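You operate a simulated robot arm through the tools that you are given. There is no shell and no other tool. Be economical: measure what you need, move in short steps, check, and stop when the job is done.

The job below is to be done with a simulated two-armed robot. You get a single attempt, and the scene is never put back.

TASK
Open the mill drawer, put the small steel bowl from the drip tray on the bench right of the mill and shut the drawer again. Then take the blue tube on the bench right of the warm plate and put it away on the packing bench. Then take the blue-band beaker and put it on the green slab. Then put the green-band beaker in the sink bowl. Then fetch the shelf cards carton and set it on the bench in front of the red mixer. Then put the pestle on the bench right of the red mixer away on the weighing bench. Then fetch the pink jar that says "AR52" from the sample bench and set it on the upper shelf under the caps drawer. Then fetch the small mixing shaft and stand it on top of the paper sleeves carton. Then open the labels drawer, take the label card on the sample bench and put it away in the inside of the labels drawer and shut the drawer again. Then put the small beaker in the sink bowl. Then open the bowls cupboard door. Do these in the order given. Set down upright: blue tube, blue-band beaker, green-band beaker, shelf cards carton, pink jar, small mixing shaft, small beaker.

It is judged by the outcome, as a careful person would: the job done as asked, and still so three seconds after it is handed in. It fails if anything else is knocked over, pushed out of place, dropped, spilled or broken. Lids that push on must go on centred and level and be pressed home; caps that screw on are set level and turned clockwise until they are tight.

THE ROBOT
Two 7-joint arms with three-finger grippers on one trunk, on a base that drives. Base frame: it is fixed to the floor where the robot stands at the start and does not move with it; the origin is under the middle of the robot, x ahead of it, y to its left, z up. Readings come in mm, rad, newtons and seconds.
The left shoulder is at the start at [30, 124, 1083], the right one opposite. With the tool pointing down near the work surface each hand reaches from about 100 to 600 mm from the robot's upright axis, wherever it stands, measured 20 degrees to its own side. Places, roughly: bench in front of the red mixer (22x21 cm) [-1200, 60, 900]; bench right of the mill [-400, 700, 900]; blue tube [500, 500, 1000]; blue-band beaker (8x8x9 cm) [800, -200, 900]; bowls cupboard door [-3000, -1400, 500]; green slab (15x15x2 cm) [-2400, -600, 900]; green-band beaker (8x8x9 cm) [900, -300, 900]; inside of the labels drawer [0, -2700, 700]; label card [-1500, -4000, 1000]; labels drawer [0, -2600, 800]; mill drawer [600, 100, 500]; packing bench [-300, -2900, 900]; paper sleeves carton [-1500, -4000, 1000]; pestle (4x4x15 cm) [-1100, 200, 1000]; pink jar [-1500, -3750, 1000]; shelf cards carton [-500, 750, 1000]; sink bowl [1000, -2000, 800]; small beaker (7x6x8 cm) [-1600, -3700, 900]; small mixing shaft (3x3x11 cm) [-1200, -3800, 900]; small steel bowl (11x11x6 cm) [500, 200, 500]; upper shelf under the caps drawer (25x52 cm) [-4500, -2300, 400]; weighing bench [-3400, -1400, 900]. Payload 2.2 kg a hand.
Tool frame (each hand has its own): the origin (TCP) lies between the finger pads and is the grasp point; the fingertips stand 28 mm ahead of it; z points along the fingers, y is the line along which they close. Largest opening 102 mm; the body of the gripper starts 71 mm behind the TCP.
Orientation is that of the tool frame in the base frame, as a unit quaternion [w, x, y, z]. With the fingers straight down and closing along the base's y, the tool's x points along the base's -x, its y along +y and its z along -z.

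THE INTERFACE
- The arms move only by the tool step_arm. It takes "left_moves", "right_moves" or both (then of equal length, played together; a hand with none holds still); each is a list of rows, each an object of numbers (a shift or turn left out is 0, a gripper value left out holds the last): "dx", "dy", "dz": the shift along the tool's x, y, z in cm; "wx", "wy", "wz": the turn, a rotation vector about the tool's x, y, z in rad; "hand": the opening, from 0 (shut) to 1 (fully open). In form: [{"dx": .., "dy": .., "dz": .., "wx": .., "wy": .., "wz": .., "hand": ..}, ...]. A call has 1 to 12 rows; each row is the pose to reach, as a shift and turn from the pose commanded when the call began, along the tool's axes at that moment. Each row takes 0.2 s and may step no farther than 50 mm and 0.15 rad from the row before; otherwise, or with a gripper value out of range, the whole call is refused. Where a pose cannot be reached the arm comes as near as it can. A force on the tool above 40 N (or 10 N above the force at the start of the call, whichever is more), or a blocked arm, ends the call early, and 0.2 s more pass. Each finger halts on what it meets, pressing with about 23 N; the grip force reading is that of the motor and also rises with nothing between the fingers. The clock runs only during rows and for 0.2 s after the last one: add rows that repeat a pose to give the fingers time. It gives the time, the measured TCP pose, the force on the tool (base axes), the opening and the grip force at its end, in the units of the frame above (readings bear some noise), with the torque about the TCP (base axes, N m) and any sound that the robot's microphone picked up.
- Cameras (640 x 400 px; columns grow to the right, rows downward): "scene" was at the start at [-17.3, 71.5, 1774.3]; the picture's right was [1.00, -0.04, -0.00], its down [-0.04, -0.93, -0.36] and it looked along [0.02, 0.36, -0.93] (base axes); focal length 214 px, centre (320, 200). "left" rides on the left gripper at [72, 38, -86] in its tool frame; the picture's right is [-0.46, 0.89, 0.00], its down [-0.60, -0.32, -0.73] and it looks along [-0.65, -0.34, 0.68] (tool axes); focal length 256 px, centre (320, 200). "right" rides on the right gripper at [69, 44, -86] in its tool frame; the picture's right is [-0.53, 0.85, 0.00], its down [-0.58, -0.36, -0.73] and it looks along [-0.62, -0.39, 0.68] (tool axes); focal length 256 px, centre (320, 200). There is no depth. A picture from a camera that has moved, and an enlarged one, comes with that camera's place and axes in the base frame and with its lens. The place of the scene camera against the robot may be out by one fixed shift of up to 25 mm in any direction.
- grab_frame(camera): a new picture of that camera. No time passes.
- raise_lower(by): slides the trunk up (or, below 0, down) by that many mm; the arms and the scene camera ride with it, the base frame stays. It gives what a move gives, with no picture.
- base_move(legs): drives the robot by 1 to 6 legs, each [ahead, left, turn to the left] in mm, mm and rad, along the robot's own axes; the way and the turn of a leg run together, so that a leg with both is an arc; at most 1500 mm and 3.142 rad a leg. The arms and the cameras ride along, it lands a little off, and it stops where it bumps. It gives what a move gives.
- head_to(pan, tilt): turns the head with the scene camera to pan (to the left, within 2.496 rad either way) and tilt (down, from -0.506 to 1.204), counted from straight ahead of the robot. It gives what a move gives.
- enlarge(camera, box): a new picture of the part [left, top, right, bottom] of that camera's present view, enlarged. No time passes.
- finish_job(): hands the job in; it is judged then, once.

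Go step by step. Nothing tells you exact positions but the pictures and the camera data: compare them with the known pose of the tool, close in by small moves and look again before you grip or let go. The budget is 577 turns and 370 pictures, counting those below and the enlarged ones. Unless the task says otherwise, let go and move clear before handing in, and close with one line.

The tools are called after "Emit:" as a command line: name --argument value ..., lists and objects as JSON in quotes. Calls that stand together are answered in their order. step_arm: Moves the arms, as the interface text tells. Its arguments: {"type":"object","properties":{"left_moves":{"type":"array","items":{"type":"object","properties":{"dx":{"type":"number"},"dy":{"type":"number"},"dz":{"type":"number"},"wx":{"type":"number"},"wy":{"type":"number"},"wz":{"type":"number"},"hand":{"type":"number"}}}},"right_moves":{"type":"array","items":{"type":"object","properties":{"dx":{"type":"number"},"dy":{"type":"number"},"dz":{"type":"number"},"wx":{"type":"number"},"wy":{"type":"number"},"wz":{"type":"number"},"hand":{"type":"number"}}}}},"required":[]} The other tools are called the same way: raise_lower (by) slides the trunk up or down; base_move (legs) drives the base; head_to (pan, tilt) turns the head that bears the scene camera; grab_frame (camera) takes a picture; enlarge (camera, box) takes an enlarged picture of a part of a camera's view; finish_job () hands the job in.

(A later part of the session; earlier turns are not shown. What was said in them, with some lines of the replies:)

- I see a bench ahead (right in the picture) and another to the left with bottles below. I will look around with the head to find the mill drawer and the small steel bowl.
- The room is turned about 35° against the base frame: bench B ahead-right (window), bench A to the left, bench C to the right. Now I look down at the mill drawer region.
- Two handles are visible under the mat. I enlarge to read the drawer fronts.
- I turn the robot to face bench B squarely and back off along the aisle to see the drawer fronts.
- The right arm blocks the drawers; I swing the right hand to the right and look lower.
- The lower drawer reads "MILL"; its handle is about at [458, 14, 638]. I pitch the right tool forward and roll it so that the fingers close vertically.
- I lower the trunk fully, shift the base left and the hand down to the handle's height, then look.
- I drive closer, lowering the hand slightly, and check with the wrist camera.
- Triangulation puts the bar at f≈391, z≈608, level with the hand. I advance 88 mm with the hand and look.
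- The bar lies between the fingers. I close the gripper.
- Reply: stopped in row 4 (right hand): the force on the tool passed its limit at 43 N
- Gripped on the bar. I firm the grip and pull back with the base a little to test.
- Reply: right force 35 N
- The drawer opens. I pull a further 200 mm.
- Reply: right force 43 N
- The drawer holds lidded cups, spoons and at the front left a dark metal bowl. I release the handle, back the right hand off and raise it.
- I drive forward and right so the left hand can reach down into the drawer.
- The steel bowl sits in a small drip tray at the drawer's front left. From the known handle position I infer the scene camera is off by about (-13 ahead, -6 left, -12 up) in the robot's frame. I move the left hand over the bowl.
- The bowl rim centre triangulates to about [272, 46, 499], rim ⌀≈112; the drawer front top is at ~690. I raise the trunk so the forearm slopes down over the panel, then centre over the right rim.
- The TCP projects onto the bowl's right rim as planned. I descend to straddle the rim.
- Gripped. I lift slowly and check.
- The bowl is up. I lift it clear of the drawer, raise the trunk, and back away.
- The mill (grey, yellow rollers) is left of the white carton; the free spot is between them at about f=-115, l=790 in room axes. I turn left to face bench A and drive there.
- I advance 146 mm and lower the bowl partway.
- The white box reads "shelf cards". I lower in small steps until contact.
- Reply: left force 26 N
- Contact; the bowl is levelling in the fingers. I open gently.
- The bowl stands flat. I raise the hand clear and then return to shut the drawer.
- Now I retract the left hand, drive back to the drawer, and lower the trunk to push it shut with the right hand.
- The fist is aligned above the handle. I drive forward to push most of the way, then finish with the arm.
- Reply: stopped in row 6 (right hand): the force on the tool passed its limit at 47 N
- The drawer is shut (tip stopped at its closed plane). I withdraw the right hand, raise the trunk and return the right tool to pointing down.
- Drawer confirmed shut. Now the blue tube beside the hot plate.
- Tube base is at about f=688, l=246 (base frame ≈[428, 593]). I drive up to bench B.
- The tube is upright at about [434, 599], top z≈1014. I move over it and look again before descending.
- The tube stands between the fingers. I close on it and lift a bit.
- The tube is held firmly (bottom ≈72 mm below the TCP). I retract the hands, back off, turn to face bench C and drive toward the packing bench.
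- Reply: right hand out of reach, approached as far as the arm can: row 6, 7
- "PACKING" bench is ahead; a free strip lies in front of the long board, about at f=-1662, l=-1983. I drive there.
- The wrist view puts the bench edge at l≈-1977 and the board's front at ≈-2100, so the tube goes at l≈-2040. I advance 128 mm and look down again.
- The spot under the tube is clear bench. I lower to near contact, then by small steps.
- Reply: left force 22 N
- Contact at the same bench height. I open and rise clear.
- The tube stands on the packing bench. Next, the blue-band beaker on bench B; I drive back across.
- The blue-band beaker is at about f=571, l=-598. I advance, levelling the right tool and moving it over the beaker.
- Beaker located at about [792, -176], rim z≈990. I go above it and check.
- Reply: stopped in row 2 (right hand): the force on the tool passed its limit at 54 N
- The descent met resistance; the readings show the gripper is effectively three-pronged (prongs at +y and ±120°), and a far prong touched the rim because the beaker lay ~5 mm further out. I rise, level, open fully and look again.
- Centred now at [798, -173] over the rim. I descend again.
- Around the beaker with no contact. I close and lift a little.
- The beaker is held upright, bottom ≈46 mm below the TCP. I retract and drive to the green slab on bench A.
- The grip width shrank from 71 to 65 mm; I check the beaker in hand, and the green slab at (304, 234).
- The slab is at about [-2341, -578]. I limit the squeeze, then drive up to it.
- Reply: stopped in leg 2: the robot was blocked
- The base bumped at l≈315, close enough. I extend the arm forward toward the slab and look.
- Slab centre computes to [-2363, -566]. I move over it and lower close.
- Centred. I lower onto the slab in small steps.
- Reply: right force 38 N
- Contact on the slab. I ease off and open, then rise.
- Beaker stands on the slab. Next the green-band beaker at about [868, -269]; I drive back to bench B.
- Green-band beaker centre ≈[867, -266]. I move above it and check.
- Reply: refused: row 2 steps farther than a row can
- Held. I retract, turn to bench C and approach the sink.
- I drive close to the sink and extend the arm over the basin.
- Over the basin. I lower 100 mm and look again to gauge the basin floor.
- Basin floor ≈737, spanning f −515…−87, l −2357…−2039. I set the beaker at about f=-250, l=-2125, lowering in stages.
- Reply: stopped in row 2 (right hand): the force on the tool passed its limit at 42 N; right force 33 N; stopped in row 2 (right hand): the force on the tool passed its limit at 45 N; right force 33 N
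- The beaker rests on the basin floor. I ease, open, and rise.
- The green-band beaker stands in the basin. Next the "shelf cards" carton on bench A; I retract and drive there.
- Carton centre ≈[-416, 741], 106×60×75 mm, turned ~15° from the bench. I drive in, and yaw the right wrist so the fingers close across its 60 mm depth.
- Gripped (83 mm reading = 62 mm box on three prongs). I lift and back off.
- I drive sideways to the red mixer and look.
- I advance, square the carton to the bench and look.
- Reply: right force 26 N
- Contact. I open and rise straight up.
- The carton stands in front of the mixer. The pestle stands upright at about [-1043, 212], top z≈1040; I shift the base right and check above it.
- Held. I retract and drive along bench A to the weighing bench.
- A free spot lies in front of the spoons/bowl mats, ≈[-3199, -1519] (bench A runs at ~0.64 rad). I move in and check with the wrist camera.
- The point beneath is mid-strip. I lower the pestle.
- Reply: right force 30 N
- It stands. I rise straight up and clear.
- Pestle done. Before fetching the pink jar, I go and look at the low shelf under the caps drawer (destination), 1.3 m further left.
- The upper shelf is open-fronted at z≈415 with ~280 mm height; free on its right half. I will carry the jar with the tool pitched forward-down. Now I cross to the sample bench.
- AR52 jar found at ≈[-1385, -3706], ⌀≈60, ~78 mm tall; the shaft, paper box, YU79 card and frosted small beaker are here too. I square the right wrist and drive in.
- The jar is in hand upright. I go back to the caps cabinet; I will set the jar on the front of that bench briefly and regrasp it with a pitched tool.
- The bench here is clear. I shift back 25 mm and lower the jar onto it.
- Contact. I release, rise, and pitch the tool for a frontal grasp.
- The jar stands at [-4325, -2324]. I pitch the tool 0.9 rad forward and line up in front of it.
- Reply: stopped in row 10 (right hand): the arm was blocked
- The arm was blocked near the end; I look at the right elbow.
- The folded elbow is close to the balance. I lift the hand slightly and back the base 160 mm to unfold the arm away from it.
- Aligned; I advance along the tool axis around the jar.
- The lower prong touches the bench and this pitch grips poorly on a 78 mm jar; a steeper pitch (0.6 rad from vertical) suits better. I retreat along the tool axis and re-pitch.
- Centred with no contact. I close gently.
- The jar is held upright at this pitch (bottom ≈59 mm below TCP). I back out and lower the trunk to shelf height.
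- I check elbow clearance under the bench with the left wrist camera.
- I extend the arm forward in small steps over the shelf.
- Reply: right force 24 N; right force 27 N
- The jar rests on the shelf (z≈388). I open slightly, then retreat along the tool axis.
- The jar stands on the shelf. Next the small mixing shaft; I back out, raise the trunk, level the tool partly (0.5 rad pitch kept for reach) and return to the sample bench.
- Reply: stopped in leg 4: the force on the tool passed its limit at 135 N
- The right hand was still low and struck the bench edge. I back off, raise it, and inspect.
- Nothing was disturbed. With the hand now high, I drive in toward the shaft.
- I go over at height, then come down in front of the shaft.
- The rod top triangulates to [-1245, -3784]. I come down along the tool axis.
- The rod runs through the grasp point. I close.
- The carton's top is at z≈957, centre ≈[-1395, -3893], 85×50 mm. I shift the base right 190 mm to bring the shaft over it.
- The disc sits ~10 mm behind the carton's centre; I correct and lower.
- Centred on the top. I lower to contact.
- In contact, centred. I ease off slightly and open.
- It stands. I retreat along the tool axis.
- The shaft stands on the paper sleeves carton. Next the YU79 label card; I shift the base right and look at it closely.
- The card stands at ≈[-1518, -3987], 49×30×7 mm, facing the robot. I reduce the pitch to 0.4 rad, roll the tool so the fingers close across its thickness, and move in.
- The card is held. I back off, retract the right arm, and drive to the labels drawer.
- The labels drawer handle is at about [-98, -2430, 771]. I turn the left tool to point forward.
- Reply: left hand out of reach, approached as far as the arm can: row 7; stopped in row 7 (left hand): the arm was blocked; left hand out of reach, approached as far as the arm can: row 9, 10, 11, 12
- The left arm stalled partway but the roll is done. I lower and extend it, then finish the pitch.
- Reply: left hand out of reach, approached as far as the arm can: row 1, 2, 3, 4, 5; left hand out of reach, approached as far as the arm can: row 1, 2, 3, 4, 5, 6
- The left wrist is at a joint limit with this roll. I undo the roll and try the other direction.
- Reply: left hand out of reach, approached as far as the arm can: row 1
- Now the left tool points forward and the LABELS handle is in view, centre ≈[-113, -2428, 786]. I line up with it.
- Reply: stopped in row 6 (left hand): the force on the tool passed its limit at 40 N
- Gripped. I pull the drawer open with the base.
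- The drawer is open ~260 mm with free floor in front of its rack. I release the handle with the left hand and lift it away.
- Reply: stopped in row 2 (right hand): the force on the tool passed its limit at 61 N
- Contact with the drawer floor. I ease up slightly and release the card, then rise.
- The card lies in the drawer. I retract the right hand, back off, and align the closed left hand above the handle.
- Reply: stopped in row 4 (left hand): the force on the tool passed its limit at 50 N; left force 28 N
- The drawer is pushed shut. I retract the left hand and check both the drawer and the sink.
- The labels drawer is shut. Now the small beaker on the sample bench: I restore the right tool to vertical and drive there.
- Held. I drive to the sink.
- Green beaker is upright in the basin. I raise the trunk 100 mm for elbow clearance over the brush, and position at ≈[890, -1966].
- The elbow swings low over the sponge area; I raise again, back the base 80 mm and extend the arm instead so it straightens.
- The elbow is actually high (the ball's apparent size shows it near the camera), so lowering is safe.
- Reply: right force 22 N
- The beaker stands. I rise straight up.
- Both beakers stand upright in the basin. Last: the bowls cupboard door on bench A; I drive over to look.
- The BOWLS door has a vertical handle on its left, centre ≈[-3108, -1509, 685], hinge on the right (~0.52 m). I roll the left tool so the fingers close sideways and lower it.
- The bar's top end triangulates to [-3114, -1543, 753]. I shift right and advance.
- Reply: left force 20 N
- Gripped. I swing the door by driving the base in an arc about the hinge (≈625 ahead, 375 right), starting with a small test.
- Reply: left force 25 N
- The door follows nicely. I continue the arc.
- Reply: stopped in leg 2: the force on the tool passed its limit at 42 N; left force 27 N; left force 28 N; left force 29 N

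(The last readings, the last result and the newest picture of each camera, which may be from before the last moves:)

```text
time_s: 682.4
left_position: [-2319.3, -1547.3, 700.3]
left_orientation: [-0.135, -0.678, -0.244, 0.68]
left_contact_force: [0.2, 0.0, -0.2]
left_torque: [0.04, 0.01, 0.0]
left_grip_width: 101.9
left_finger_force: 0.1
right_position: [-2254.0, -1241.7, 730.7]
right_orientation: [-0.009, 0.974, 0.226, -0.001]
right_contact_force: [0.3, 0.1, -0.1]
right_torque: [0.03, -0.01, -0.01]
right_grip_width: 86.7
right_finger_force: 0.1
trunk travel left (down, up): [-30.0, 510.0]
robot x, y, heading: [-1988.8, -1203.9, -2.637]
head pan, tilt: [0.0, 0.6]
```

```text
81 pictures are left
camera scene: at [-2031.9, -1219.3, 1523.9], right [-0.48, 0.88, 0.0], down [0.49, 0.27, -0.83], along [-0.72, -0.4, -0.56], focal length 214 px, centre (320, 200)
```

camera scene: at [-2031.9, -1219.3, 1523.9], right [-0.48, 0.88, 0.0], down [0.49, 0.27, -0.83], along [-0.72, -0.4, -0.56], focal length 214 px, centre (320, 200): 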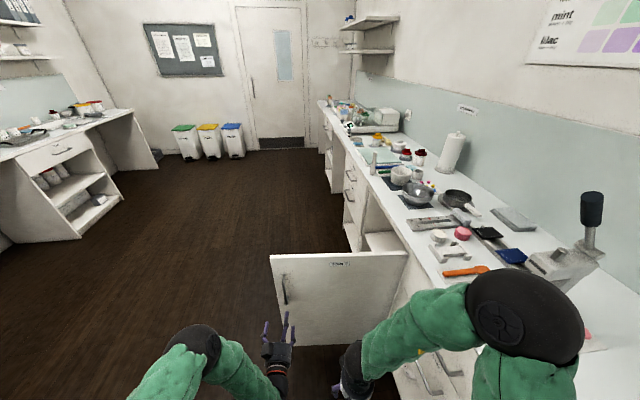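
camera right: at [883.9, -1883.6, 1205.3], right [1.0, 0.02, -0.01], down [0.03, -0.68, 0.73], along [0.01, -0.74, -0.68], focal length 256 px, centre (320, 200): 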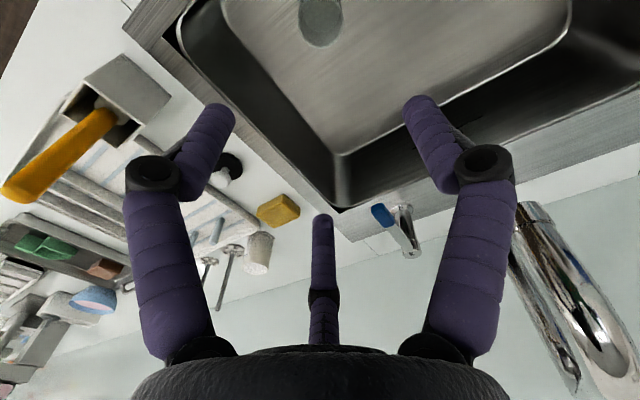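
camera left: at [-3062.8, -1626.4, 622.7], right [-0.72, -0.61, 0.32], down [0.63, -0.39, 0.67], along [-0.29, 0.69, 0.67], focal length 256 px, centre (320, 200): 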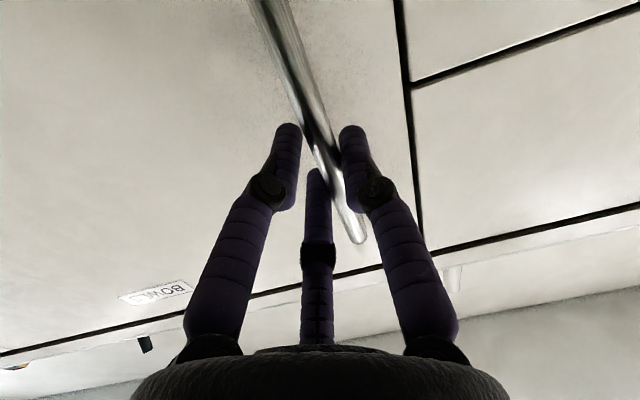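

The door stands open ~80°. I back away and take a final look around.

Emit:
base_move --legs '[[-100, 300, 0], [-300, 200, 0]]'

Emit:
head_to --pan -0.4 --tilt 0.5

Emit:
grab_frame --camera "scene"

Emit:
head_to --pan -2.0 --tilt 0.4

Emit:
grab_frame --camera "scene"

Emit:
enlarge --camera "scene" --box '[200, 120, 520, 300]'

```text
time_s: 686.5
left_position: [-1729.6, -1794.8, 699.1]
left_orientation: [-0.134, -0.678, -0.244, 0.68]
left_contact_force: [0.7, -0.3, 0.3]
left_torque: [-0.02, -0.01, 0.02]
left_grip_width: 102.1
left_finger_force: 0.1
right_position: [-1662.8, -1489.3, 731.2]
right_orientation: [-0.008, 0.974, 0.228, -0.001]
right_contact_force: [0.8, -0.3, -0.4]
right_torque: [0.03, 0.01, -0.01]
right_grip_width: 86.7
right_finger_force: 0.0
trunk travel left (down, up): [-30.0, 510.0]
robot x, y, heading: [-1402.8, -1454.3, -2.632]
head pan, tilt: [0.0, 0.6]
```

```text
time_s: 687.3
left_position: [-1727.4, -1793.3, 700.2]
left_orientation: [-0.134, -0.678, -0.244, 0.68]
left_contact_force: [-0.5, -0.4, -1.2]
left_torque: [-0.01, 0.03, 0.01]
left_grip_width: 102.0
left_finger_force: 0.1
right_position: [-1662.8, -1489.5, 732.9]
right_orientation: [-0.008, 0.974, 0.227, 0.0]
right_contact_force: [1.0, 0.8, -0.1]
right_torque: [0.02, 0.01, -0.01]
right_grip_width: 86.6
right_finger_force: 0.1
trunk travel left (down, up): [-30.0, 510.0]
robot x, y, heading: [-1395.3, -1453.9, -2.633]
head pan, tilt: [-0.4, 0.499]
```

```text
80 pictures are left
camera scene: at [-1454.2, -1432.8, 1532.9], right [-0.11, 0.99, 0.0], down [0.48, 0.05, -0.88], along [-0.87, -0.09, -0.48], focal length 214 px, centre (320, 200)
```

scene: 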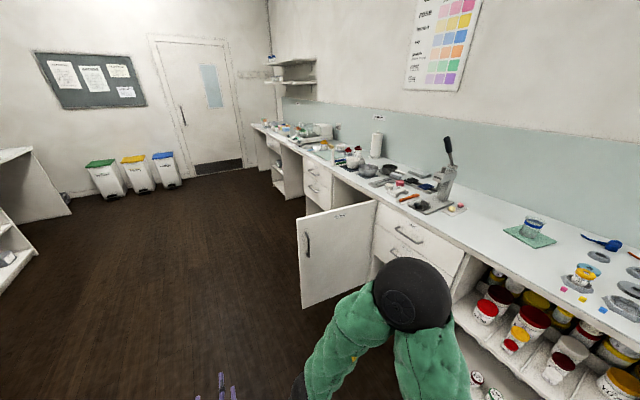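

```text
time_s: 689.0
left_position: [-1727.6, -1793.6, 699.5]
left_orientation: [-0.134, -0.678, -0.244, 0.68]
left_contact_force: [0.3, -0.6, 0.3]
left_torque: [-0.01, 0.01, -0.01]
left_grip_width: 102.0
left_finger_force: 0.1
right_position: [-1663.6, -1489.4, 731.1]
right_orientation: [-0.008, 0.974, 0.227, 0.0]
right_contact_force: [-0.6, 0.9, -0.8]
right_torque: [-0.05, 0.01, -0.01]
right_grip_width: 86.6
right_finger_force: 0.1
trunk travel left (down, up): [-30.0, 510.0]
robot x, y, heading: [-1398.9, -1453.5, -2.636]
head pan, tilt: [-2.0, 0.4]
```

```text
79 pictures are left
camera scene: at [-1370.8, -1330.8, 1542.1], right [1.0, 0.08, 0.0], down [0.03, -0.39, -0.92], along [-0.07, 0.92, -0.39], focal length 214 px, centre (320, 200)
```

scene: 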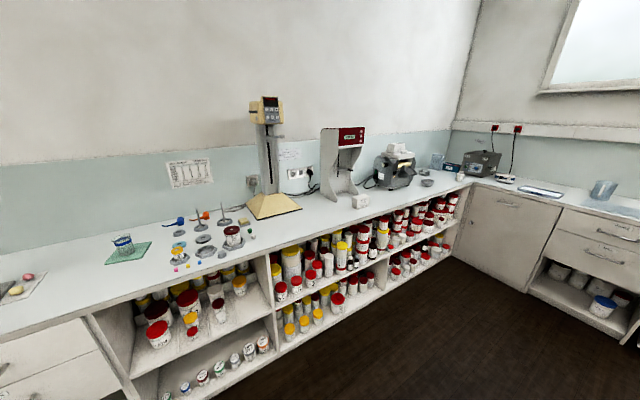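

```text
2.00 times, centred on (360, 210) of scene
camera zoom: at [-1370.8, -1330.8, 1542.1], right [1.0, 0.08, 0.0], down [0.03, -0.39, -0.92], along [-0.07, 0.92, -0.39], focal length 429 px, centre (240, 180)
```

zoom: 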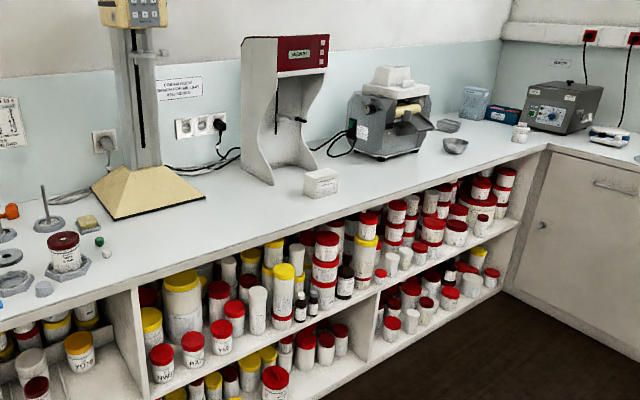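

Everything I can see is in its place: the bowl right of the mill, the carton before the mixer, the beaker on the slab, the cupboard door open, and both hands clear. I hand in the job.

Emit:
finish_job

```text
The job is handed in.
```

All eleven steps were carried out in order and the job is handed in. One slip: while driving to the sample bench, the right hand hit the bench edge. I saw nothing disturbed afterwards.
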